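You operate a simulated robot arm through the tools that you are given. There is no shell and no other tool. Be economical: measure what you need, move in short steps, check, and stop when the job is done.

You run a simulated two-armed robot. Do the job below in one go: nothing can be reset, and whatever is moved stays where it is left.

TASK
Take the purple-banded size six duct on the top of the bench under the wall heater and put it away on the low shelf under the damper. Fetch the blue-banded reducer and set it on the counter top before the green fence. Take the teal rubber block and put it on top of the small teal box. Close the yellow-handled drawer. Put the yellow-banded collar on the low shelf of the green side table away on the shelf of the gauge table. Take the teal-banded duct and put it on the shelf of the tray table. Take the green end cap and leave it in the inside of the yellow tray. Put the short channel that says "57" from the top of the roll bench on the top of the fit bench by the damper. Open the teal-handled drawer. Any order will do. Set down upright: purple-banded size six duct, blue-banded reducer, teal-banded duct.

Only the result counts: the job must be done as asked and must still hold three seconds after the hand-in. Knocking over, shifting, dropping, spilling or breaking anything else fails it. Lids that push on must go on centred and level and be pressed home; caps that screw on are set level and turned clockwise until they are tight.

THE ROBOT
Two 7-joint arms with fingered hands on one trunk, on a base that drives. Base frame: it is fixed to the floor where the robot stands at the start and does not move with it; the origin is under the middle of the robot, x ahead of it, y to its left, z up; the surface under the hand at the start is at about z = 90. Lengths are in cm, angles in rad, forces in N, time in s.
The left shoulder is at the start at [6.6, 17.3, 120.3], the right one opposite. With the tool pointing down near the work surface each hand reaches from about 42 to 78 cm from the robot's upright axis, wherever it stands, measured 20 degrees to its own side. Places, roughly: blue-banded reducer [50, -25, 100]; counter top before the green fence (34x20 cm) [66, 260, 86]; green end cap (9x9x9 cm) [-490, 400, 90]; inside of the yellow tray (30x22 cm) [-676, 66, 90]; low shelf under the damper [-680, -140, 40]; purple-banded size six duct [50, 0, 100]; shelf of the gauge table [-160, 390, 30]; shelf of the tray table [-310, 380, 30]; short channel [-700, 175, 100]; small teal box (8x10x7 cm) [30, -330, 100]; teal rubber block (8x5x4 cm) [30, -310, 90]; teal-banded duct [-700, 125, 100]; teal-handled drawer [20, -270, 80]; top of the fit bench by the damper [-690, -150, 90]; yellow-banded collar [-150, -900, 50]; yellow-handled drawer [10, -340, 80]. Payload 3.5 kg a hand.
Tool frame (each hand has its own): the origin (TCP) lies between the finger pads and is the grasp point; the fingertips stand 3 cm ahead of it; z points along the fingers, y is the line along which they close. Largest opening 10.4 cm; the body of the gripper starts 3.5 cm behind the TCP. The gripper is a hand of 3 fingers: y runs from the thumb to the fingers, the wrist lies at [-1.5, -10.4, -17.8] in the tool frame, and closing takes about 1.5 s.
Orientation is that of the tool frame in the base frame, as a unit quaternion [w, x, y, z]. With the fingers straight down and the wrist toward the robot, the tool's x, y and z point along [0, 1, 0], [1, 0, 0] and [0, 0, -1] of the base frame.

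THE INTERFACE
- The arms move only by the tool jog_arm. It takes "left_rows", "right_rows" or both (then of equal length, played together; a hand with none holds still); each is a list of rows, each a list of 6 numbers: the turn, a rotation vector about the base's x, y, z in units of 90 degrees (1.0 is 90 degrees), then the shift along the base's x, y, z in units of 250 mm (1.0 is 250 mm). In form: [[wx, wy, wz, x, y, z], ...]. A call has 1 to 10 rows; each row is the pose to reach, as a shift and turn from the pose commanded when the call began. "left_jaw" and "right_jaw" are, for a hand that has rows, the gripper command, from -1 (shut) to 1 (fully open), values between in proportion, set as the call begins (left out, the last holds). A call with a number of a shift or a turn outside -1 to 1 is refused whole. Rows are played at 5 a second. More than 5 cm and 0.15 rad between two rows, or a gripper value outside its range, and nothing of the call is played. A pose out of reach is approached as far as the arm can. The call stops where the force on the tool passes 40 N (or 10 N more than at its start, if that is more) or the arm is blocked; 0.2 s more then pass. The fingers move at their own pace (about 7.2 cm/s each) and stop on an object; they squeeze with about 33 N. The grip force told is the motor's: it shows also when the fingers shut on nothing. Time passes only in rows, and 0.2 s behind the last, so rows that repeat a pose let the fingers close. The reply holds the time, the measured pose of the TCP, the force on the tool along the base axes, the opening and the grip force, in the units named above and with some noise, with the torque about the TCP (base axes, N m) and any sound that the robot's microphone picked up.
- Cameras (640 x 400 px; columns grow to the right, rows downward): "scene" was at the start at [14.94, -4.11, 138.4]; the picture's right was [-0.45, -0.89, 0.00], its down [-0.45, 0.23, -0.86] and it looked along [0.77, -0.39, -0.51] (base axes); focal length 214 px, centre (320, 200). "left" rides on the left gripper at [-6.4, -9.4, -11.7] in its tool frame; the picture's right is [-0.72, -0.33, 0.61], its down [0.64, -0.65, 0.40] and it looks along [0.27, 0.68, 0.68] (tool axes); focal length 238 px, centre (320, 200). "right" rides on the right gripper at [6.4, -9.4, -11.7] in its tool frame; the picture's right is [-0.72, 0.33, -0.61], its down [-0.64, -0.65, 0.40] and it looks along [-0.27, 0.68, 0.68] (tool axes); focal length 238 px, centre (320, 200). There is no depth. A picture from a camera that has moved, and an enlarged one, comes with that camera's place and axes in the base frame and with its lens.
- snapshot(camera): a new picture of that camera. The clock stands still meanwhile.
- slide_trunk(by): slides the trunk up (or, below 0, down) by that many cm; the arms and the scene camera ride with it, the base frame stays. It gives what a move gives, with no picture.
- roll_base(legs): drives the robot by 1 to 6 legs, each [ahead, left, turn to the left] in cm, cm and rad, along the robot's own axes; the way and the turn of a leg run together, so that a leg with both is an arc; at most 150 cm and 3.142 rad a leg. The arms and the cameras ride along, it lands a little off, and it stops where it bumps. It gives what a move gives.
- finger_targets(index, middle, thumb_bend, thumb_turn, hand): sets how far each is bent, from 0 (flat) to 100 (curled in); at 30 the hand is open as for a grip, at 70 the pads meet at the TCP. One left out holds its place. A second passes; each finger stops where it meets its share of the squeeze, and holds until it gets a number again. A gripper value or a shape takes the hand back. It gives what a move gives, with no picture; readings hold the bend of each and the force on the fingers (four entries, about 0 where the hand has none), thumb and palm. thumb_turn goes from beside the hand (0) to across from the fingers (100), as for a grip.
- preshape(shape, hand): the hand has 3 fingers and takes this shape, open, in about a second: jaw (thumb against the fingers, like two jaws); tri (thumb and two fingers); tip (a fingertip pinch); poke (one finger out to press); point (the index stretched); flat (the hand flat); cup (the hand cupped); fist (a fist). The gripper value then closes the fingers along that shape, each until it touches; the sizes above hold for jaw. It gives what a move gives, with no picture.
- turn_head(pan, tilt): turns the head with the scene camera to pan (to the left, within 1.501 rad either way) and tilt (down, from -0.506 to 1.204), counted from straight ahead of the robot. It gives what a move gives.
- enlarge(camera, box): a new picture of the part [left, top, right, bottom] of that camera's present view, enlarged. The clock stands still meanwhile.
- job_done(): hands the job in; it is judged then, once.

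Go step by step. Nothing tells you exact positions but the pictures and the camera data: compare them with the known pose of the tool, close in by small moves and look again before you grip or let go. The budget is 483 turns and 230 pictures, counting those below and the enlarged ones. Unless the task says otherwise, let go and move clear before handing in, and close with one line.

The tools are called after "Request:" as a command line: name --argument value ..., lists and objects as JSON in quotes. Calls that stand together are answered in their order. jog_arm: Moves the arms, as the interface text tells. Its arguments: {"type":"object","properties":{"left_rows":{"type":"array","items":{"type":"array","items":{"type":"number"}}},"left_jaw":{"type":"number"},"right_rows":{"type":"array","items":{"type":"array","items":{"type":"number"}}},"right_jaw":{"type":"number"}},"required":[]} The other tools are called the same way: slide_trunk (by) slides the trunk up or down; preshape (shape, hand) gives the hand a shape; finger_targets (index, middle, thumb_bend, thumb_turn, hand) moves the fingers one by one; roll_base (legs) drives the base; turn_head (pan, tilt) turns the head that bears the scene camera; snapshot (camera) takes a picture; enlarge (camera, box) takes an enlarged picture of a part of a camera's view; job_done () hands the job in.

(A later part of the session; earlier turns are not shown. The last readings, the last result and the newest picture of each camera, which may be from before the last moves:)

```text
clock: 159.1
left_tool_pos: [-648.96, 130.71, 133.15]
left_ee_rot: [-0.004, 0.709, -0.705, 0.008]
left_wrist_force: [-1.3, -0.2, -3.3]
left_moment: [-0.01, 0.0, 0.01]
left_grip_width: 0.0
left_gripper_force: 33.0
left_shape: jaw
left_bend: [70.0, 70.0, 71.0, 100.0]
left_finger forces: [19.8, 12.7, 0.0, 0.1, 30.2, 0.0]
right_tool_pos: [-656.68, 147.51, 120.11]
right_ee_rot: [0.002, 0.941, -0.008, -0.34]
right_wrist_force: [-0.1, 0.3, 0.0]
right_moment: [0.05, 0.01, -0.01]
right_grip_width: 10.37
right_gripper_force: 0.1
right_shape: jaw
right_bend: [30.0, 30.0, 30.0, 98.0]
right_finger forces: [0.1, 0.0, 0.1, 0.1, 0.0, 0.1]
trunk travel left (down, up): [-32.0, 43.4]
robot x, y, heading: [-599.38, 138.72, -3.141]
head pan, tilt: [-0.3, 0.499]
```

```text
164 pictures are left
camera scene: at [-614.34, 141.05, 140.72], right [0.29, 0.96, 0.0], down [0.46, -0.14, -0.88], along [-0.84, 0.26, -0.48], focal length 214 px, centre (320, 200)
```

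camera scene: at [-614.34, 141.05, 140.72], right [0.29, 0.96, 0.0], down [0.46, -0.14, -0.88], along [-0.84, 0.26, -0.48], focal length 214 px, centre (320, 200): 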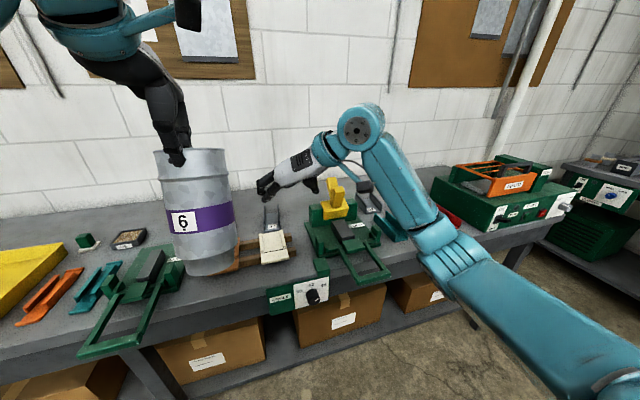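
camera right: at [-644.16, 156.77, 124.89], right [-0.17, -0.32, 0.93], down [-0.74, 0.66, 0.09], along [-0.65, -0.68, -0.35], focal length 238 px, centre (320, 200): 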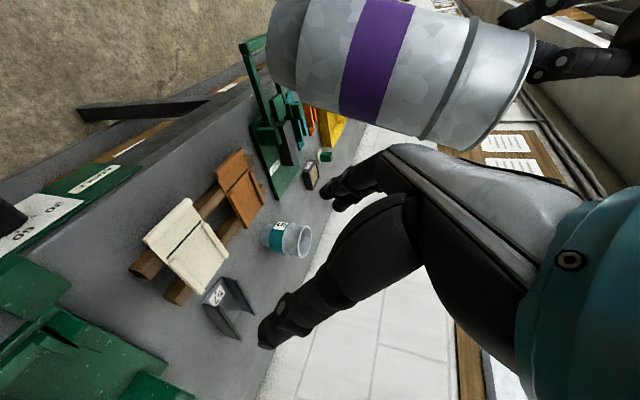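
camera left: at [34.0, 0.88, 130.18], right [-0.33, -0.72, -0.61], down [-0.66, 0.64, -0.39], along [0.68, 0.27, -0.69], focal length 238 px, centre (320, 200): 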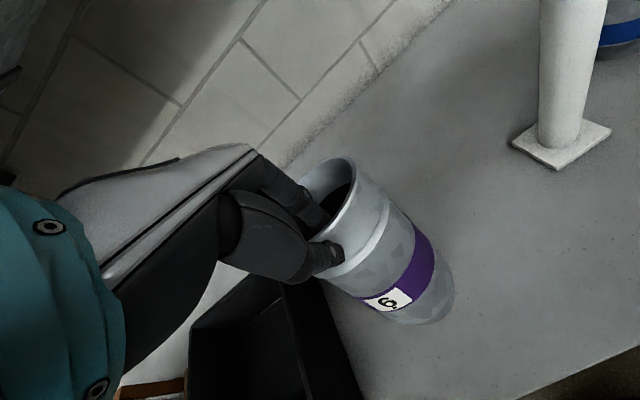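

The channel is confirmed near [-691.5, 143.5]. I'll drive 14 cm closer and bring the tilted hand above it.

Request:
roll_base --legs '[[14, 0, 0]]'

Request:
jog_arm --right_rows '[[0, 0, 0, -0.15, -0.04, -0.1], [0, 0, 0, -0.3, -0.08, -0.2], [0, 0, 0, -0.45, -0.12, -0.3], [0, 0, 0, -0.6, -0.15, -0.4], [0, 0, 0, -0.7, -0.15, -0.55]]' --right_jaw 1

Request:
snapshot --camera "right"

Request:
snapshot --camera "scene"

```text
clock: 160.4
left_tool_pos: [-662.95, 130.75, 133.2]
left_ee_rot: [-0.004, 0.708, -0.707, 0.009]
left_wrist_force: [-0.5, 0.5, -4.0]
left_moment: [-0.03, -0.02, 0.02]
left_grip_width: 0.02
left_gripper_force: 33.4
left_shape: jaw
left_bend: [70.0, 70.0, 71.0, 100.0]
left_finger forces: [19.7, 12.7, 0.1, 0.1, 30.1, 0.0]
right_tool_pos: [-670.81, 147.68, 120.03]
right_ee_rot: [0.001, 0.94, -0.01, -0.34]
right_wrist_force: [-0.4, 0.3, -0.6]
right_moment: [0.04, 0.0, 0.0]
right_grip_width: 10.38
right_gripper_force: 0.1
right_shape: jaw
right_bend: [30.0, 30.0, 30.0, 98.0]
right_finger forces: [0.1, 0.1, 0.0, 0.1, 0.1, 0.0]
trunk travel left (down, up): [-32.0, 43.4]
robot x, y, heading: [-613.45, 138.58, -3.143]
head pan, tilt: [-0.3, 0.499]
```

```text
clock: 161.6
left_tool_pos: [-662.92, 130.69, 133.2]
left_ee_rot: [-0.003, 0.708, -0.706, 0.008]
left_wrist_force: [0.1, -0.9, -2.9]
left_moment: [-0.02, -0.07, 0.02]
left_grip_width: 0.0
left_gripper_force: 33.1
left_shape: jaw
left_bend: [70.0, 70.0, 71.0, 100.0]
left_finger forces: [19.9, 12.8, 0.0, 0.0, 30.5, 0.0]
right_tool_pos: [-687.51, 143.48, 105.94]
right_ee_rot: [0.001, 0.94, -0.009, -0.341]
right_wrist_force: [-0.4, 0.8, 0.1]
right_moment: [0.0, 0.02, 0.02]
right_grip_width: 10.4
right_gripper_force: 0.0
right_shape: jaw
right_bend: [30.0, 30.0, 30.0, 98.0]
right_finger forces: [0.1, 0.0, 0.1, 0.0, 0.0, 0.0]
right hand out of reach, approached as far as the arm can: row 5
trunk travel left (down, up): [-32.0, 43.4]
robot x, y, heading: [-613.46, 138.4, -3.141]
head pan, tilt: [-0.3, 0.499]
```

```text
163 pictures are left
camera right: at [-674.79, 152.77, 110.63], right [-0.16, -0.32, 0.94], down [-0.74, 0.67, 0.1], along [-0.65, -0.68, -0.34], focal length 238 px, centre (320, 200)
```

right: 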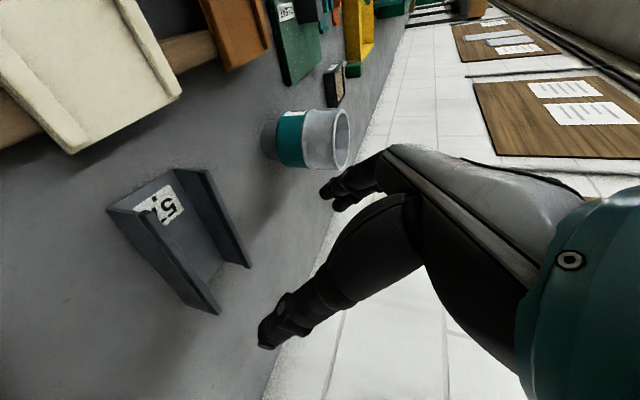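

```text
162 pictures are left
camera scene: at [-628.32, 141.06, 140.72], right [0.3, 0.96, 0.0], down [0.46, -0.14, -0.88], along [-0.84, 0.26, -0.48], focal length 214 px, centre (320, 200)
```

scene: 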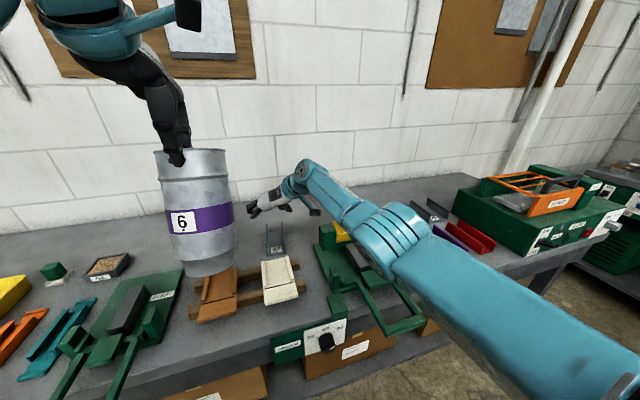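

The channel is centred at y≈144, with its near end at x≈-684. I'll raise the left hand, then lower the trunk so the right hand comes down over it.

Request:
jog_arm --left_rows '[[0, 0, 0, 0, 0, 0.15], [0, 0, 0, 0, 0, 0.3], [0, 0, 0, 0, 0, 0.4]]' --right_rows '[[0, 0, 0, 0, 0.02, 0], [0, 0, 0, 0, 0.02, 0], [0, 0, 0, 0, 0.02, 0]]'

Request:
slide_trunk --by -9

Request:
snapshot --camera "right"

```text
clock: 162.4
left_tool_pos: [-662.59, 130.84, 143.15]
left_ee_rot: [-0.003, 0.708, -0.706, 0.008]
left_wrist_force: [-1.1, -0.3, -4.3]
left_moment: [-0.01, -0.06, -0.05]
left_grip_width: 0.01
left_gripper_force: 33.1
left_shape: jaw
left_bend: [70.0, 70.0, 71.0, 100.0]
left_finger forces: [19.5, 12.9, 0.0, 0.0, 30.3, 0.0]
right_tool_pos: [-687.36, 144.05, 105.86]
right_ee_rot: [0.002, 0.94, -0.009, -0.34]
right_wrist_force: [0.0, -0.3, -1.4]
right_moment: [-0.01, -0.03, 0.03]
right_grip_width: 10.38
right_gripper_force: 0.0
right_shape: jaw
right_bend: [30.0, 30.0, 30.0, 98.0]
right_finger forces: [0.0, 0.0, 0.0, 0.0, 0.0, 0.0]
trunk travel left (down, up): [-32.0, 43.4]
robot x, y, heading: [-613.11, 138.45, -3.14]
head pan, tilt: [-0.3, 0.499]
```

```text
clock: 163.6
left_tool_pos: [-662.73, 130.77, 134.27]
left_ee_rot: [-0.002, 0.708, -0.707, 0.008]
left_wrist_force: [0.1, -0.2, -3.5]
left_moment: [0.0, -0.07, 0.0]
left_grip_width: 0.0
left_gripper_force: 33.1
left_shape: jaw
left_bend: [70.0, 70.0, 71.0, 100.0]
left_finger forces: [19.7, 12.8, 0.1, 0.1, 30.7, 0.0]
right_tool_pos: [-687.31, 144.29, 97.18]
right_ee_rot: [0.001, 0.94, -0.01, -0.34]
right_wrist_force: [-0.2, 0.6, -0.3]
right_moment: [0.0, -0.01, 0.0]
right_grip_width: 10.38
right_gripper_force: 0.1
right_shape: jaw
right_bend: [30.0, 30.0, 30.0, 98.0]
right_finger forces: [0.0, 0.1, 0.0, 0.0, 0.0, 0.1]
trunk travel left (down, up): [-23.0, 52.4]
robot x, y, heading: [-612.66, 138.52, -3.14]
head pan, tilt: [-0.3, 0.499]
```

```text
161 pictures are left
camera right: at [-674.66, 153.43, 101.92], right [-0.17, -0.32, 0.93], down [-0.74, 0.67, 0.09], along [-0.65, -0.68, -0.34], focal length 238 px, centre (320, 200)
```

right: 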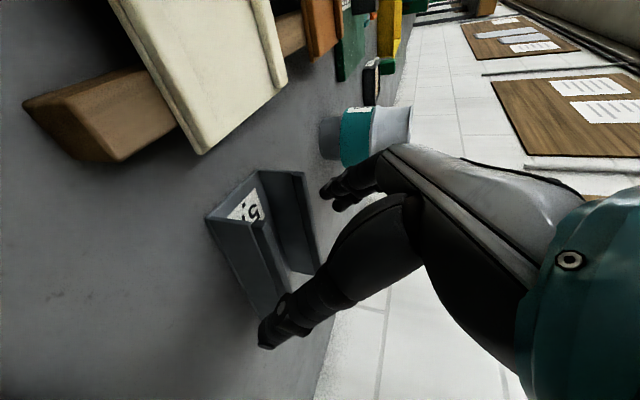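

The channel is between thumb and fingers. Lowering the last 4 cm.

Request:
jog_arm --right_rows '[[0, 0, 0, -0.01, 0, -0.08], [0, 0, 0, -0.02, 0, -0.14], [0, 0, 0, -0.02, 0, -0.18]]'

Request:
snapshot --camera "right"

```text
clock: 164.4
left_tool_pos: [-662.84, 130.77, 134.28]
left_ee_rot: [-0.002, 0.708, -0.707, 0.008]
left_wrist_force: [-0.5, -0.1, -4.1]
left_moment: [0.04, -0.07, -0.01]
left_grip_width: 0.0
left_gripper_force: 32.9
left_shape: jaw
left_bend: [70.0, 70.0, 71.0, 100.0]
left_finger forces: [19.6, 12.9, 0.0, 0.0, 30.4, 0.0]
right_tool_pos: [-687.92, 144.11, 92.72]
right_ee_rot: [0.002, 0.94, -0.01, -0.34]
right_wrist_force: [0.0, -2.6, 4.2]
right_moment: [-0.09, -0.15, -0.05]
right_grip_width: 10.43
right_gripper_force: 0.0
right_shape: jaw
right_bend: [30.0, 30.0, 30.0, 98.0]
right_finger forces: [3.6, 0.0, 0.1, 0.1, 0.8, 0.1]
trunk travel left (down, up): [-23.0, 52.4]
robot x, y, heading: [-613.44, 138.23, -3.139]
head pan, tilt: [-0.3, 0.499]
```

```text
160 pictures are left
camera right: at [-675.27, 153.38, 97.44], right [-0.16, -0.31, 0.94], down [-0.74, 0.67, 0.09], along [-0.65, -0.68, -0.34], focal length 238 px, centre (320, 200)
```

right: 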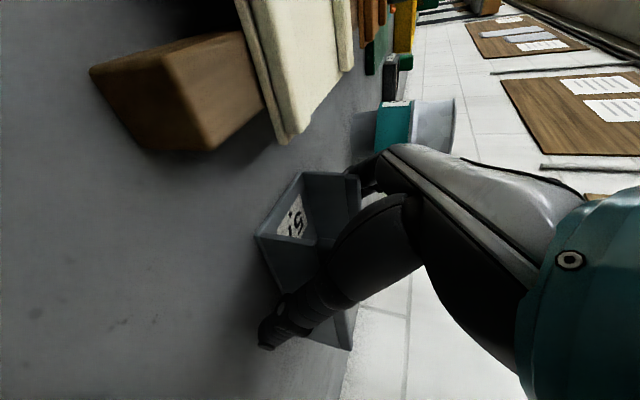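

Light contact. I'll raise 3 mm and close.

Request:
jog_arm --right_rows '[[0, 0, 0, 0, 0, 0.012], [0, 0, 0, 0, 0, 0.012], [0, 0, 0, 0, 0, 0.012], [0, 0, 0, 0, 0, 0.012], [0, 0, 0, 0, 0, 0.012], [0, 0, 0, 0, 0, 0.012], [0, 0, 0, 0, 0, 0.012], [0, 0, 0, 0, 0, 0.012]]' --right_jaw -1

Request:
snapshot --camera "right"

```text
clock: 166.2
left_tool_pos: [-662.84, 130.78, 134.2]
left_ee_rot: [-0.003, 0.707, -0.707, 0.008]
left_wrist_force: [-0.1, -0.1, -3.6]
left_moment: [-0.01, -0.06, -0.02]
left_grip_width: 0.0
left_gripper_force: 33.0
left_shape: jaw
left_bend: [70.0, 70.0, 71.0, 100.0]
left_finger forces: [19.7, 12.8, 0.0, 0.1, 30.4, 0.0]
right_tool_pos: [-687.95, 144.22, 92.89]
right_ee_rot: [0.002, 0.94, -0.01, -0.34]
right_wrist_force: [-0.2, -1.1, 2.9]
right_moment: [-0.14, 0.09, 0.02]
right_grip_width: 5.8
right_gripper_force: 33.2
right_shape: jaw
right_bend: [73.0, 49.0, 59.0, 98.0]
right_finger forces: [17.6, 19.1, 0.0, 0.0, 32.8, 0.0]
trunk travel left (down, up): [-23.0, 52.4]
robot x, y, heading: [-613.33, 138.22, -3.142]
head pan, tilt: [-0.3, 0.499]
```

```text
159 pictures are left
camera right: at [-675.3, 153.37, 97.68], right [-0.17, -0.32, 0.93], down [-0.74, 0.67, 0.09], along [-0.65, -0.68, -0.34], focal length 238 px, centre (320, 200)
```

right: 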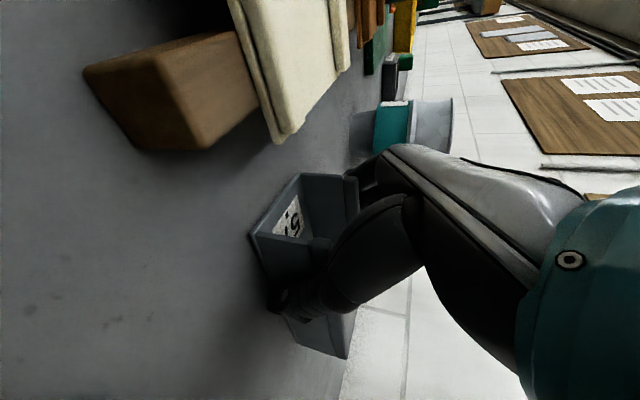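

Request:
jog_arm --right_rows '[[0, 0, 0, 0, 0, 0.08], [0, 0, 0, 0, 0, 0.2], [0, 0, 0, 0.0, 0, 0.36]]'

Request:
snapshot --camera "right"

Request:
enlarge --camera "scene" --box '[200, 160, 400, 300]'

```text
clock: 167.0
left_tool_pos: [-662.91, 130.57, 134.18]
left_ee_rot: [-0.003, 0.708, -0.706, 0.008]
left_wrist_force: [0.7, -0.2, -3.0]
left_moment: [-0.01, -0.04, -0.01]
left_grip_width: 0.0
left_gripper_force: 33.0
left_shape: jaw
left_bend: [70.0, 70.0, 71.0, 100.0]
left_finger forces: [19.7, 12.8, 0.1, 0.0, 30.4, 0.1]
right_tool_pos: [-687.98, 144.31, 101.91]
right_ee_rot: [0.001, 0.941, -0.01, -0.339]
right_wrist_force: [-0.1, -0.6, -1.2]
right_moment: [0.0, 0.0, -0.01]
right_grip_width: 5.77
right_gripper_force: 33.0
right_shape: jaw
right_bend: [74.0, 49.0, 59.0, 98.0]
right_finger forces: [15.2, 18.7, 0.1, 0.1, 33.3, 0.1]
trunk travel left (down, up): [-23.0, 52.4]
robot x, y, heading: [-612.92, 138.48, -3.144]
head pan, tilt: [-0.3, 0.499]
```

```text
158 pictures are left
camera right: at [-675.35, 153.58, 106.62], right [-0.17, -0.32, 0.93], down [-0.74, 0.67, 0.09], along [-0.65, -0.68, -0.35], focal length 238 px, centre (320, 200)
```

right: 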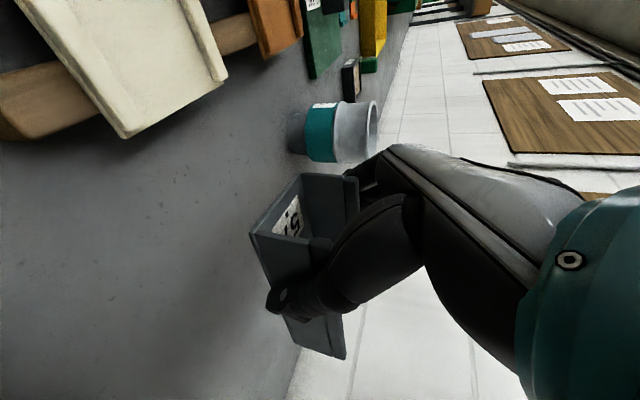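

```text
2.86 times, centred on (300, 230) of scene
camera zoom: at [-631.9, 141.05, 131.54], right [0.3, 0.96, 0.0], down [0.46, -0.14, -0.88], along [-0.84, 0.26, -0.48], focal length 613 px, centre (377, 114)
```

zoom: 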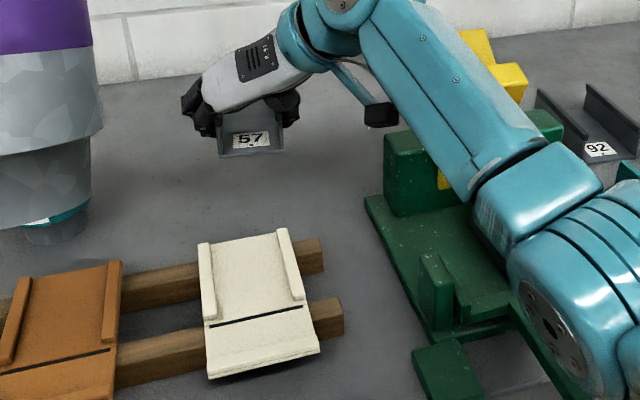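

The channel is held level; the other one is marked "92", so I have the right one. I'll raise and retract.

Request:
jog_arm --right_rows '[[0, 0, 0, 0.05, 0, 0.15], [0, 0, 0, 0.15, 0, 0.3], [0, 0, 0, 0.3, 0, 0.4], [0, 0, 0, 0.45, 0, 0.5], [0, 0, 0, 0.6, 0, 0.6], [0, 0, 0, 0.7, 0, 0.7]]'

```text
clock: 168.4
left_tool_pos: [-662.91, 130.75, 134.2]
left_ee_rot: [-0.003, 0.708, -0.707, 0.008]
left_wrist_force: [-1.0, -0.2, -3.4]
left_moment: [-0.02, -0.07, -0.02]
left_grip_width: 0.0
left_gripper_force: 32.6
left_shape: jaw
left_bend: [70.0, 70.0, 71.0, 100.0]
left_finger forces: [19.8, 12.9, 0.0, 0.1, 30.5, 0.0]
right_tool_pos: [-670.32, 144.39, 119.3]
right_ee_rot: [0.001, 0.941, -0.009, -0.339]
right_wrist_force: [0.6, -0.3, -0.4]
right_moment: [0.01, 0.01, 0.02]
right_grip_width: 5.77
right_gripper_force: 32.9
right_shape: jaw
right_bend: [74.0, 50.0, 59.0, 98.0]
right_finger forces: [15.3, 18.6, 0.0, 0.1, 33.5, 0.0]
trunk travel left (down, up): [-23.0, 52.4]
robot x, y, heading: [-613.44, 138.22, -3.144]
head pan, tilt: [-0.3, 0.499]
```

Request:
roll_base --legs '[[-55, 0, 0], [0, 135, 0], [0, 135, 0]]'

Request:
turn_head --pan 0.0 --tilt 0.45

Request:
snapshot --camera "scene"

```text
clock: 184.5
left_tool_pos: [-613.57, -142.24, 134.13]
left_ee_rot: [0.003, -0.697, 0.717, -0.008]
left_wrist_force: [0.8, 0.1, -3.8]
left_moment: [-0.02, -0.05, -0.01]
left_grip_width: 0.0
left_gripper_force: 33.1
left_shape: jaw
left_bend: [70.0, 70.0, 71.0, 100.0]
left_finger forces: [19.7, 12.7, 0.0, 0.0, 30.5, 0.0]
right_tool_pos: [-620.54, -128.46, 119.35]
right_ee_rot: [-0.005, 0.94, -0.024, -0.34]
right_wrist_force: [-0.4, -0.6, -1.6]
right_moment: [0.0, 0.0, 0.03]
right_grip_width: 5.73
right_gripper_force: 33.2
right_shape: jaw
right_bend: [74.0, 50.0, 59.0, 98.0]
right_finger forces: [15.3, 18.6, 0.0, 0.0, 33.4, 0.0]
trunk travel left (down, up): [-23.0, 52.4]
robot x, y, heading: [-563.78, -136.11, 3.113]
head pan, tilt: [-0.3, 0.499]
```

```text
clock: 185.3
left_tool_pos: [-613.38, -142.1, 134.18]
left_ee_rot: [0.003, -0.697, 0.717, -0.008]
left_wrist_force: [-0.1, -0.1, -3.3]
left_moment: [-0.02, -0.04, 0.0]
left_grip_width: 0.01
left_gripper_force: 33.0
left_shape: jaw
left_bend: [70.0, 70.0, 71.0, 100.0]
left_finger forces: [19.7, 12.9, 0.1, 0.0, 30.5, 0.1]
right_tool_pos: [-620.44, -128.4, 119.24]
right_ee_rot: [-0.004, 0.94, -0.023, -0.339]
right_wrist_force: [-0.2, 0.3, -1.3]
right_moment: [-0.02, -0.08, 0.03]
right_grip_width: 5.75
right_gripper_force: 33.0
right_shape: jaw
right_bend: [74.0, 50.0, 59.0, 98.0]
right_finger forces: [15.4, 18.6, 0.0, 0.1, 33.5, 0.1]
trunk travel left (down, up): [-23.0, 52.4]
robot x, y, heading: [-563.77, -135.91, 3.109]
head pan, tilt: [0.0, 0.45]
```

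```text
156 pictures are left
camera scene: at [-582.82, -135.45, 131.98], right [0.03, 1.0, 0.0], down [0.44, -0.01, -0.9], along [-0.9, 0.03, -0.44], focal length 214 px, centre (320, 200)
```

scene: 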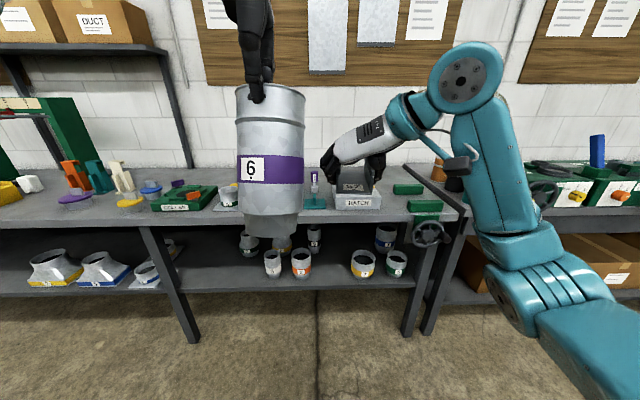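

Request:
enlarge --camera "scene" --box '[130, 160, 450, 310]'

Request:
snapshot --camera "left"

```text
2.00 times, centred on (290, 235) of scene
camera zoom: at [-582.82, -135.45, 131.98], right [0.03, 1.0, 0.0], down [0.44, -0.01, -0.9], along [-0.9, 0.03, -0.44], focal length 429 px, centre (380, 130)
```

zoom: 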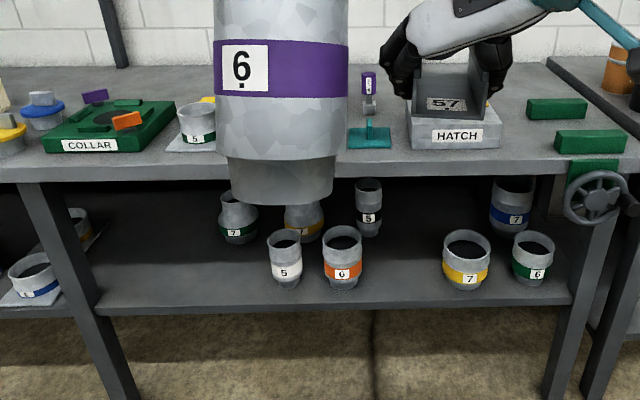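

```text
154 pictures are left
camera left: at [-604.07, -136.02, 145.93], right [0.36, 0.71, -0.61], down [0.64, -0.66, -0.39], along [-0.68, -0.25, -0.69], focal length 238 px, centre (320, 200)
```

left: 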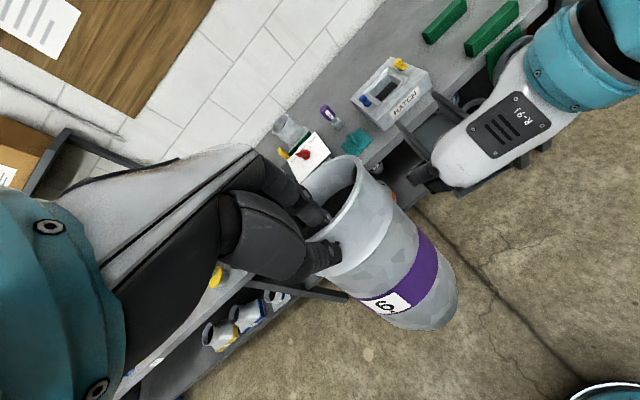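

The low shelf at z≈40 has a good free area around y≈-187. The bench top is partly hidden by the duct I'm holding, so I'll swing the left hand aside and raise the trunk to see it.

Request:
jog_arm --left_rows '[[0, 0, 0, 0, -0.18, 0], [0, 0, 0, 0, -0.36, 0], [0, 0, 0, 0, -0.54, 0], [0, 0, 0, 0, -0.72, 0], [0, 0, 0, 0, -0.9, 0]]'

Request:
slide_trunk --by 12

Request:
roll_base --legs '[[22, 0, 0.03]]'

Request:
turn_head --pan 0.1 --tilt 0.6

Request:
snapshot --camera "scene"

```text
clock: 186.5
left_tool_pos: [-613.05, -164.91, 134.16]
left_ee_rot: [0.003, -0.698, 0.716, -0.009]
left_wrist_force: [-0.1, -0.8, -4.3]
left_moment: [0.01, -0.08, -0.01]
left_grip_width: 0.01
left_gripper_force: 32.7
left_shape: jaw
left_bend: [70.0, 70.0, 71.0, 100.0]
left_finger forces: [19.7, 13.0, 0.0, 0.0, 30.7, 0.0]
right_tool_pos: [-620.46, -128.53, 119.31]
right_ee_rot: [-0.005, 0.94, -0.024, -0.339]
right_wrist_force: [-0.3, -0.6, -2.0]
right_moment: [-0.06, -0.01, 0.0]
right_grip_width: 5.74
right_gripper_force: 33.2
right_shape: jaw
right_bend: [74.0, 50.0, 59.0, 98.0]
right_finger forces: [15.3, 18.5, 0.1, 0.0, 33.4, 0.0]
trunk travel left (down, up): [-23.0, 52.4]
robot x, y, heading: [-564.0, -135.87, 3.11]
head pan, tilt: [0.0, 0.45]
```

```text
clock: 188.0
left_tool_pos: [-613.56, -164.79, 145.99]
left_ee_rot: [0.005, -0.697, 0.717, -0.009]
left_wrist_force: [0.2, 0.4, -4.1]
left_moment: [0.04, -0.03, 0.02]
left_grip_width: 0.0
left_gripper_force: 32.7
left_shape: jaw
left_bend: [70.0, 70.0, 71.0, 100.0]
left_finger forces: [19.5, 12.9, 0.0, 0.1, 30.4, 0.0]
right_tool_pos: [-620.58, -128.34, 131.19]
right_ee_rot: [-0.004, 0.941, -0.024, -0.338]
right_wrist_force: [-0.7, 0.0, -0.3]
right_moment: [-0.02, -0.06, -0.03]
right_grip_width: 5.74
right_gripper_force: 33.1
right_shape: jaw
right_bend: [74.0, 50.0, 59.0, 98.0]
right_finger forces: [15.4, 18.6, 0.0, 0.0, 33.5, 0.1]
trunk travel left (down, up): [-35.0, 40.4]
robot x, y, heading: [-563.6, -135.62, 3.113]
head pan, tilt: [0.0, 0.45]
```

```text
clock: 189.7
left_tool_pos: [-634.73, -165.47, 146.22]
left_ee_rot: [0.003, -0.705, 0.709, -0.008]
left_wrist_force: [-1.3, 0.4, -3.8]
left_moment: [-0.01, -0.03, -0.01]
left_grip_width: 0.0
left_gripper_force: 33.0
left_shape: jaw
left_bend: [70.0, 70.0, 71.0, 100.0]
left_finger forces: [19.5, 13.0, 0.0, 0.0, 30.3, 0.1]
right_tool_pos: [-642.53, -129.42, 131.15]
right_ee_rot: [0.0, 0.94, -0.013, -0.34]
right_wrist_force: [-0.6, 0.4, -1.9]
right_moment: [0.0, -0.06, 0.0]
right_grip_width: 5.73
right_gripper_force: 33.1
right_shape: jaw
right_bend: [74.0, 50.0, 59.0, 98.0]
right_finger forces: [15.4, 18.5, 0.0, 0.0, 33.5, 0.0]
trunk travel left (down, up): [-35.0, 40.4]
robot x, y, heading: [-585.47, -135.52, 3.13]
head pan, tilt: [0.0, 0.45]
```

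```text
clock: 190.4
left_tool_pos: [-634.63, -165.43, 146.19]
left_ee_rot: [0.003, -0.705, 0.709, -0.008]
left_wrist_force: [-0.1, 0.2, -2.8]
left_moment: [-0.03, -0.06, 0.0]
left_grip_width: 0.0
left_gripper_force: 32.9
left_shape: jaw
left_bend: [70.0, 70.0, 71.0, 100.0]
left_finger forces: [19.5, 13.0, 0.1, 0.1, 30.8, 0.0]
right_tool_pos: [-642.5, -129.22, 131.26]
right_ee_rot: [0.0, 0.941, -0.013, -0.339]
right_wrist_force: [0.4, 0.6, -0.8]
right_moment: [-0.03, -0.05, -0.05]
right_grip_width: 5.74
right_gripper_force: 33.0
right_shape: jaw
right_bend: [74.0, 50.0, 59.0, 98.0]
right_finger forces: [15.4, 18.5, 0.0, 0.0, 33.5, 0.1]
trunk travel left (down, up): [-35.0, 40.4]
robot x, y, heading: [-585.77, -135.73, 3.139]
head pan, tilt: [0.099, 0.6]
```

```text
153 pictures are left
camera scene: at [-599.64, -136.41, 142.86], right [-0.09, 1.0, 0.0], down [0.56, 0.05, -0.83], along [-0.82, -0.08, -0.56], focal length 214 px, centre (320, 200)
```

scene: 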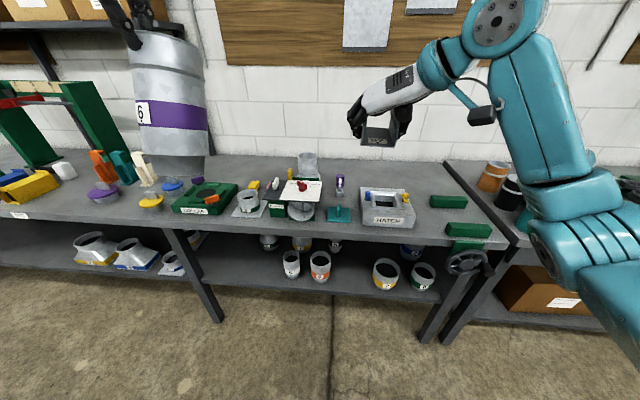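

Request:
enlarge --camera "scene" --box '[210, 140, 480, 290]'

```text
2.37 times, centred on (345, 215) of scene
camera zoom: at [-599.64, -136.41, 142.86], right [-0.09, 1.0, 0.0], down [0.56, 0.05, -0.83], along [-0.82, -0.08, -0.56], focal length 508 px, centre (261, 164)
```

zoom: 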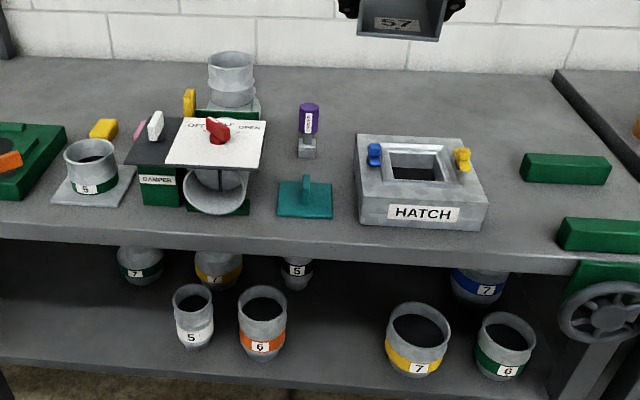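

The apparatus on the bench with the "OFF/HALF/OPEN" card is the damper. I'll set the channel on the clear top behind and right of the HATCH box, around [-697, -113]. Positioning the base.

Request:
roll_base --legs '[[0, -17, 0], [33, 0, 0]]'

Request:
snapshot --camera "scene"

Request:
snapshot --camera "right"

```text
clock: 193.7
left_tool_pos: [-667.43, -147.66, 146.17]
left_ee_rot: [0.003, -0.704, 0.71, -0.009]
left_wrist_force: [0.1, 0.2, -2.9]
left_moment: [-0.01, -0.01, -0.02]
left_grip_width: 0.0
left_gripper_force: 33.6
left_shape: jaw
left_bend: [70.0, 70.0, 71.0, 100.0]
left_finger forces: [19.5, 12.9, 0.0, 0.0, 30.3, 0.1]
right_tool_pos: [-675.11, -111.65, 131.3]
right_ee_rot: [-0.001, 0.941, -0.015, -0.339]
right_wrist_force: [0.1, -0.1, -1.3]
right_moment: [-0.01, -0.06, 0.01]
right_grip_width: 5.73
right_gripper_force: 32.8
right_shape: jaw
right_bend: [74.0, 50.0, 59.0, 98.0]
right_finger forces: [15.4, 18.5, 0.0, 0.1, 33.5, 0.0]
trunk travel left (down, up): [-35.0, 40.4]
robot x, y, heading: [-618.2, -117.95, 3.131]
head pan, tilt: [0.099, 0.6]
```

```text
151 pictures are left
camera scene: at [-632.27, -118.89, 142.86], right [-0.09, 1.0, 0.0], down [0.56, 0.05, -0.82], along [-0.82, -0.07, -0.57], focal length 214 px, centre (320, 200)
```

scene: 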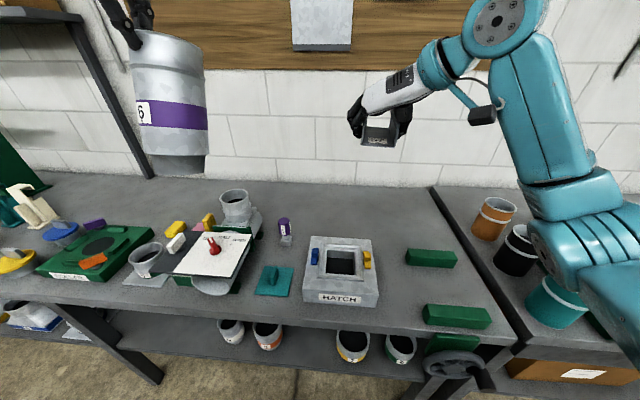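

```text
150 pictures are left
camera right: at [-662.37, -102.52, 136.01], right [-0.17, -0.31, 0.93], down [-0.73, 0.67, 0.09], along [-0.66, -0.67, -0.34], focal length 238 px, centre (320, 200)
```

right: 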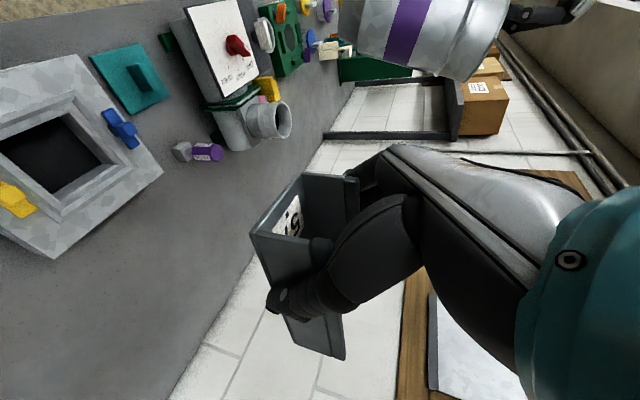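

Request:
jog_arm --left_rows '[[0, 0, 0, 0, 0, 0.16], [0, 0, 0, 0, 0, 0.32], [0, 0, 0, 0, 0, 0.45], [0, 0, 0, 0, 0, 0.45]]' --right_rows '[[0, 0, 0, -0.15, 0, 0], [0, 0, 0, -0.3, -0.03, -0.08], [0, 0, 0, -0.44, -0.06, -0.16], [0, 0, 0, -0.56, -0.08, -0.24]]'

Request:
slide_trunk --by -16

```text
clock: 194.7
left_tool_pos: [-666.52, -147.99, 155.21]
left_ee_rot: [0.003, -0.705, 0.709, -0.009]
left_wrist_force: [0.1, -0.6, -4.9]
left_moment: [-0.01, -0.09, -0.02]
left_grip_width: 0.01
left_gripper_force: 32.8
left_shape: jaw
left_bend: [70.0, 70.0, 71.0, 100.0]
left_finger forces: [19.4, 13.2, 0.0, 0.0, 30.6, 0.1]
left hand out of reach, approached as far as the arm can: row 3, 4
right_tool_pos: [-689.16, -113.79, 124.96]
right_ee_rot: [-0.002, 0.94, -0.013, -0.341]
right_wrist_force: [-0.8, -0.3, -1.8]
right_moment: [-0.04, -0.07, 0.02]
right_grip_width: 5.71
right_gripper_force: 32.9
right_shape: jaw
right_bend: [74.0, 50.0, 59.0, 98.0]
right_finger forces: [15.5, 18.4, 0.0, 0.0, 33.6, 0.1]
trunk travel left (down, up): [-35.0, 40.4]
robot x, y, heading: [-618.26, -118.02, 3.131]
head pan, tilt: [0.099, 0.6]
```

```text
clock: 196.5
left_tool_pos: [-673.72, -147.53, 134.11]
left_ee_rot: [0.046, -0.702, 0.709, -0.051]
left_wrist_force: [0.2, 0.3, -3.4]
left_moment: [-0.03, -0.03, -0.01]
left_grip_width: 0.0
left_gripper_force: 33.2
left_shape: jaw
left_bend: [70.0, 70.0, 71.0, 100.0]
left_finger forces: [19.0, 13.2, 0.0, 0.0, 30.0, 0.0]
right_tool_pos: [-688.99, -113.57, 109.32]
right_ee_rot: [-0.001, 0.94, -0.014, -0.34]
right_wrist_force: [0.8, -0.1, -0.8]
right_moment: [-0.01, -0.01, -0.01]
right_grip_width: 5.73
right_gripper_force: 32.9
right_shape: jaw
right_bend: [74.0, 50.0, 59.0, 98.0]
right_finger forces: [15.5, 18.4, 0.0, 0.0, 33.5, 0.1]
trunk travel left (down, up): [-19.0, 56.4]
robot x, y, heading: [-618.29, -118.22, 3.128]
head pan, tilt: [0.099, 0.6]
```

The left arm shifted a bit oddly near its limit. Checking.

Request:
snapshot --camera "scene"

```text
149 pictures are left
camera scene: at [-638.7, -118.82, 126.51], right [-0.09, 1.0, 0.0], down [0.56, 0.05, -0.83], along [-0.82, -0.07, -0.56], focal length 214 px, centre (320, 200)
```

scene: 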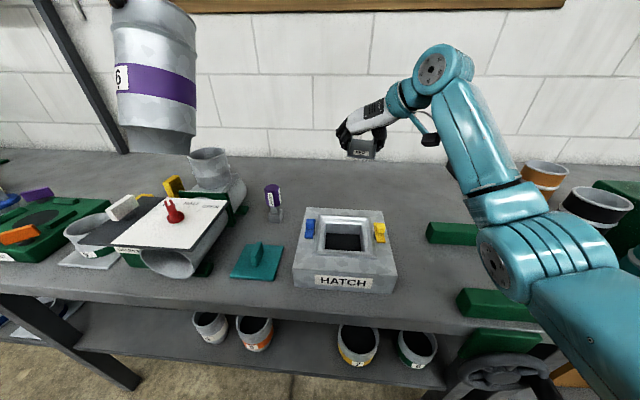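

Everything is clear. Lowering the channel.

Request:
jog_arm --right_rows '[[0, 0, 0, -0.08, 0, -0.12], [0, 0, 0, -0.16, 0, -0.26], [0, 0, 0, -0.2, 0, -0.4], [0, 0, 0, -0.2, 0, -0.52], [0, 0, 0, -0.2, 0, -0.56]]'

Request:
snapshot --camera "right"

Request:
enlarge --camera "scene" --box '[270, 100, 470, 260]'

```text
clock: 197.7
left_tool_pos: [-674.03, -147.6, 134.06]
left_ee_rot: [0.046, -0.702, 0.709, -0.051]
left_wrist_force: [0.5, 0.2, -3.4]
left_moment: [-0.04, 0.0, 0.0]
left_grip_width: 0.01
left_gripper_force: 33.3
left_shape: jaw
left_bend: [70.0, 70.0, 71.0, 100.0]
left_finger forces: [19.1, 13.2, 0.1, 0.0, 29.9, 0.1]
right_tool_pos: [-694.1, -113.63, 95.09]
right_ee_rot: [0.0, 0.941, -0.014, -0.339]
right_wrist_force: [-0.1, -0.3, -1.6]
right_moment: [0.0, -0.02, 0.0]
right_grip_width: 5.72
right_gripper_force: 33.4
right_shape: jaw
right_bend: [74.0, 50.0, 59.0, 98.0]
right_finger forces: [15.5, 18.2, 0.1, 0.1, 33.4, 0.0]
trunk travel left (down, up): [-19.0, 56.4]
robot x, y, heading: [-618.0, -118.06, 3.126]
head pan, tilt: [0.099, 0.6]
```

```text
148 pictures are left
camera right: at [-681.31, -104.53, 99.93], right [-0.17, -0.31, 0.93], down [-0.73, 0.67, 0.09], along [-0.66, -0.67, -0.34], focal length 238 px, centre (320, 200)
```

right: 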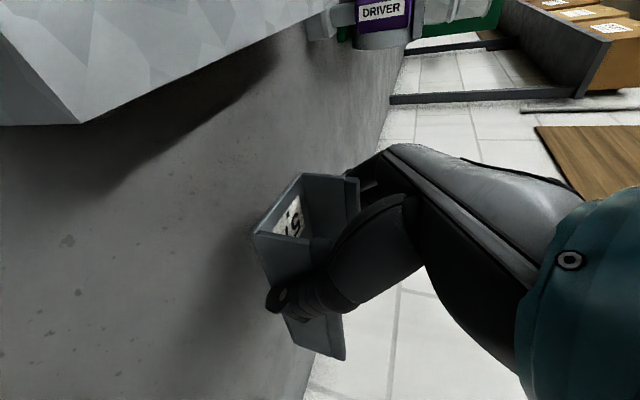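

```text
2.50 times, centred on (370, 180) of scene
camera zoom: at [-638.77, -118.82, 126.48], right [-0.09, 1.0, 0.0], down [0.56, 0.05, -0.82], along [-0.82, -0.07, -0.57], focal length 536 px, centre (195, 250)
```

zoom: 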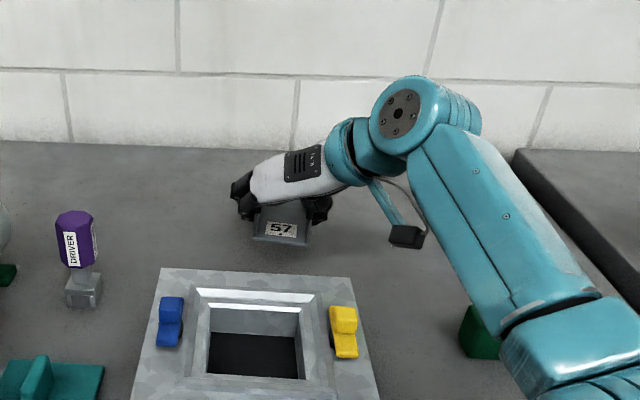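

Clear of the hatch; a few centimetres remain above the bench. Lowering gently to contact.

Request:
jog_arm --right_rows '[[0, 0, 0, 0, 0, -0.03], [0, 0, 0, 0, 0, -0.06], [0, 0, 0, 0, 0, -0.08], [0, 0, 0, 0, 0, -0.1], [0, 0, 0, 0, 0, -0.12]]'

```text
clock: 198.9
left_tool_pos: [-673.88, -147.58, 134.09]
left_ee_rot: [0.046, -0.703, 0.708, -0.052]
left_wrist_force: [-0.3, 0.3, -3.6]
left_moment: [-0.02, 0.0, 0.03]
left_grip_width: 0.0
left_gripper_force: 33.1
left_shape: jaw
left_bend: [70.0, 70.0, 71.0, 100.0]
left_finger forces: [19.2, 13.1, 0.1, 0.0, 29.7, 0.0]
right_tool_pos: [-694.09, -113.53, 92.05]
right_ee_rot: [-0.001, 0.941, -0.015, -0.339]
right_wrist_force: [0.5, 0.1, -1.7]
right_moment: [0.01, -0.08, 0.02]
right_grip_width: 5.73
right_gripper_force: 32.4
right_shape: jaw
right_bend: [74.0, 50.0, 59.0, 98.0]
right_finger forces: [15.6, 18.3, 0.1, 0.0, 33.5, 0.0]
trunk travel left (down, up): [-19.0, 56.4]
robot x, y, heading: [-618.35, -118.39, 3.128]
head pan, tilt: [0.099, 0.6]
```

Request:
jog_arm --right_rows '[[0, 0, 0, 0, 0, -0.02], [0, 0, 0, 0, 0, -0.04], [0, 0, 0, 0, 0, -0.06], [0, 0, 0, 0, 0, -0.08], [0, 0, 0, 0, 0, -0.1], [0, 0, 0, 0, 0, -0.12], [0, 0, 0, 0, 0, -0.14]]'

Request:
snapshot --camera "right"

```text
clock: 200.4
left_tool_pos: [-673.85, -147.57, 134.06]
left_ee_rot: [0.047, -0.701, 0.71, -0.052]
left_wrist_force: [-1.2, 0.4, -4.2]
left_moment: [-0.01, 0.02, 0.03]
left_grip_width: 0.0
left_gripper_force: 33.3
left_shape: jaw
left_bend: [70.0, 70.0, 71.0, 100.0]
left_finger forces: [18.9, 13.1, 0.0, 0.0, 29.3, 0.0]
right_tool_pos: [-694.35, -113.98, 90.75]
right_ee_rot: [0.006, 0.935, -0.016, -0.353]
right_wrist_force: [2.7, 0.4, 18.1]
right_moment: [-0.08, 0.11, 0.05]
right_grip_width: 5.54
right_gripper_force: 32.7
right_shape: jaw
right_bend: [74.0, 51.0, 60.0, 99.0]
right_finger forces: [26.6, 18.8, 0.1, 0.1, 39.0, 0.0]
trunk travel left (down, up): [-19.0, 56.4]
robot x, y, heading: [-618.18, -118.14, 3.126]
head pan, tilt: [0.099, 0.6]
stopped in row 7 (right hand): the force on the tool passed its limit at 42 N (the readings are from after the stop); the commanded pose is now the measured one
```

```text
146 pictures are left
camera right: at [-681.53, -104.75, 95.03], right [-0.14, -0.3, 0.94], down [-0.73, 0.67, 0.1], along [-0.67, -0.67, -0.32], focal length 238 px, centre (320, 200)
```

right: 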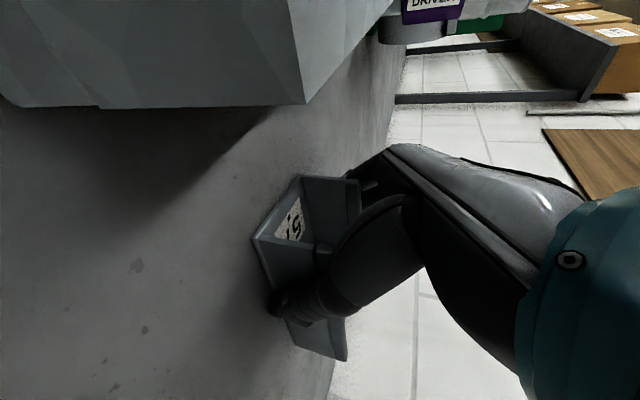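

The channel is on the bench. Relieve, open, lift.

Request:
jog_arm --right_rows '[[0, -0.016, 0, 0, 0, 0.016], [0, -0.016, 0, 0, 0, 0.016]]'

Request:
jog_arm --right_rows '[[0, 0, 0, 0, 0, 0.01], [0, 0, 0, 0, 0, 0.01], [0, 0, 0, 0, 0, 0.01], [0, 0, 0, 0, 0, 0.01], [0, 0, 0, 0, 0, 0.01], [0, 0, 0, 0, 0, 0.01], [0, 0, 0, 0.0, 0, 0.15], [0, 0, 0, 0.02, 0, 0.33], [0, 0, 0, 0.05, 0, 0.5]]' --right_jaw 1

Request:
snapshot --camera "right"

```text
clock: 201.0
left_tool_pos: [-673.8, -147.63, 134.14]
left_ee_rot: [0.046, -0.702, 0.709, -0.051]
left_wrist_force: [-0.5, -0.8, -3.7]
left_moment: [-0.02, -0.01, 0.01]
left_grip_width: 0.0
left_gripper_force: 33.2
left_shape: jaw
left_bend: [70.0, 70.0, 71.0, 100.0]
left_finger forces: [18.8, 13.1, 0.0, 0.1, 29.7, 0.1]
right_tool_pos: [-694.19, -113.87, 90.78]
right_ee_rot: [0.003, 0.942, -0.016, -0.336]
right_wrist_force: [-4.2, 0.6, 13.5]
right_moment: [-0.26, 0.41, -0.06]
right_grip_width: 5.57
right_gripper_force: 32.5
right_shape: jaw
right_bend: [74.0, 51.0, 60.0, 99.0]
right_finger forces: [24.9, 19.4, 0.0, 0.0, 34.0, 0.0]
trunk travel left (down, up): [-19.0, 56.4]
robot x, y, heading: [-618.06, -118.2, 3.126]
head pan, tilt: [0.099, 0.6]
```

```text
clock: 203.0
left_tool_pos: [-673.87, -147.5, 134.05]
left_ee_rot: [0.046, -0.702, 0.709, -0.051]
left_wrist_force: [0.1, -0.4, -3.6]
left_moment: [-0.01, 0.0, 0.03]
left_grip_width: 0.02
left_gripper_force: 32.0
left_shape: jaw
left_bend: [70.0, 70.0, 71.0, 100.0]
left_finger forces: [18.9, 13.1, 0.0, 0.0, 29.7, 0.1]
right_tool_pos: [-693.12, -113.83, 102.9]
right_ee_rot: [0.001, 0.942, -0.016, -0.336]
right_wrist_force: [0.3, 0.4, 0.2]
right_moment: [-0.02, 0.01, 0.01]
right_grip_width: 10.37
right_gripper_force: 0.1
right_shape: jaw
right_bend: [30.0, 30.0, 30.0, 98.0]
right_finger forces: [0.0, 0.1, 0.0, 0.0, 0.0, 0.0]
trunk travel left (down, up): [-19.0, 56.4]
robot x, y, heading: [-617.91, -118.56, 3.131]
head pan, tilt: [0.099, 0.6]
```

```text
145 pictures are left
camera right: at [-680.48, -104.67, 107.66], right [-0.18, -0.31, 0.94], down [-0.73, 0.67, 0.08], along [-0.66, -0.67, -0.34], focal length 238 px, centre (320, 200)
```

right: 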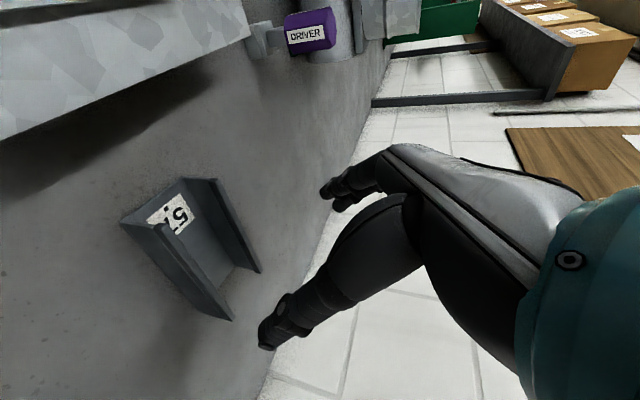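

The channel is placed. Raising and retracting the right hand.

Request:
jog_arm --right_rows '[[0, 0, 0, 0.03, 0, 0.18], [0, 0, 0, 0.1, 0, 0.35], [0, 0, 0, 0.22, 0, 0.5], [0, 0, 0, 0.36, 0, 0.6], [0, 0, 0, 0.5, 0, 0.7], [0, 0, 0, 0.6, 0, 0.8]]'

```text
clock: 204.4
left_tool_pos: [-673.8, -147.55, 134.15]
left_ee_rot: [0.045, -0.702, 0.709, -0.051]
left_wrist_force: [-0.2, -0.6, -3.8]
left_moment: [0.01, -0.02, 0.0]
left_grip_width: 0.0
left_gripper_force: 33.2
left_shape: jaw
left_bend: [70.0, 70.0, 71.0, 100.0]
left_finger forces: [18.9, 13.1, 0.1, 0.0, 29.7, 0.0]
right_tool_pos: [-678.11, -113.63, 123.05]
right_ee_rot: [0.002, 0.942, -0.015, -0.336]
right_wrist_force: [0.6, -0.5, 0.4]
right_moment: [-0.01, 0.02, -0.02]
right_grip_width: 10.37
right_gripper_force: 0.2
right_shape: jaw
right_bend: [30.0, 30.0, 30.0, 98.0]
right_finger forces: [0.1, 0.0, 0.0, 0.0, 0.0, 0.1]
trunk travel left (down, up): [-19.0, 56.4]
robot x, y, heading: [-618.28, -118.02, 3.129]
head pan, tilt: [0.099, 0.6]
```

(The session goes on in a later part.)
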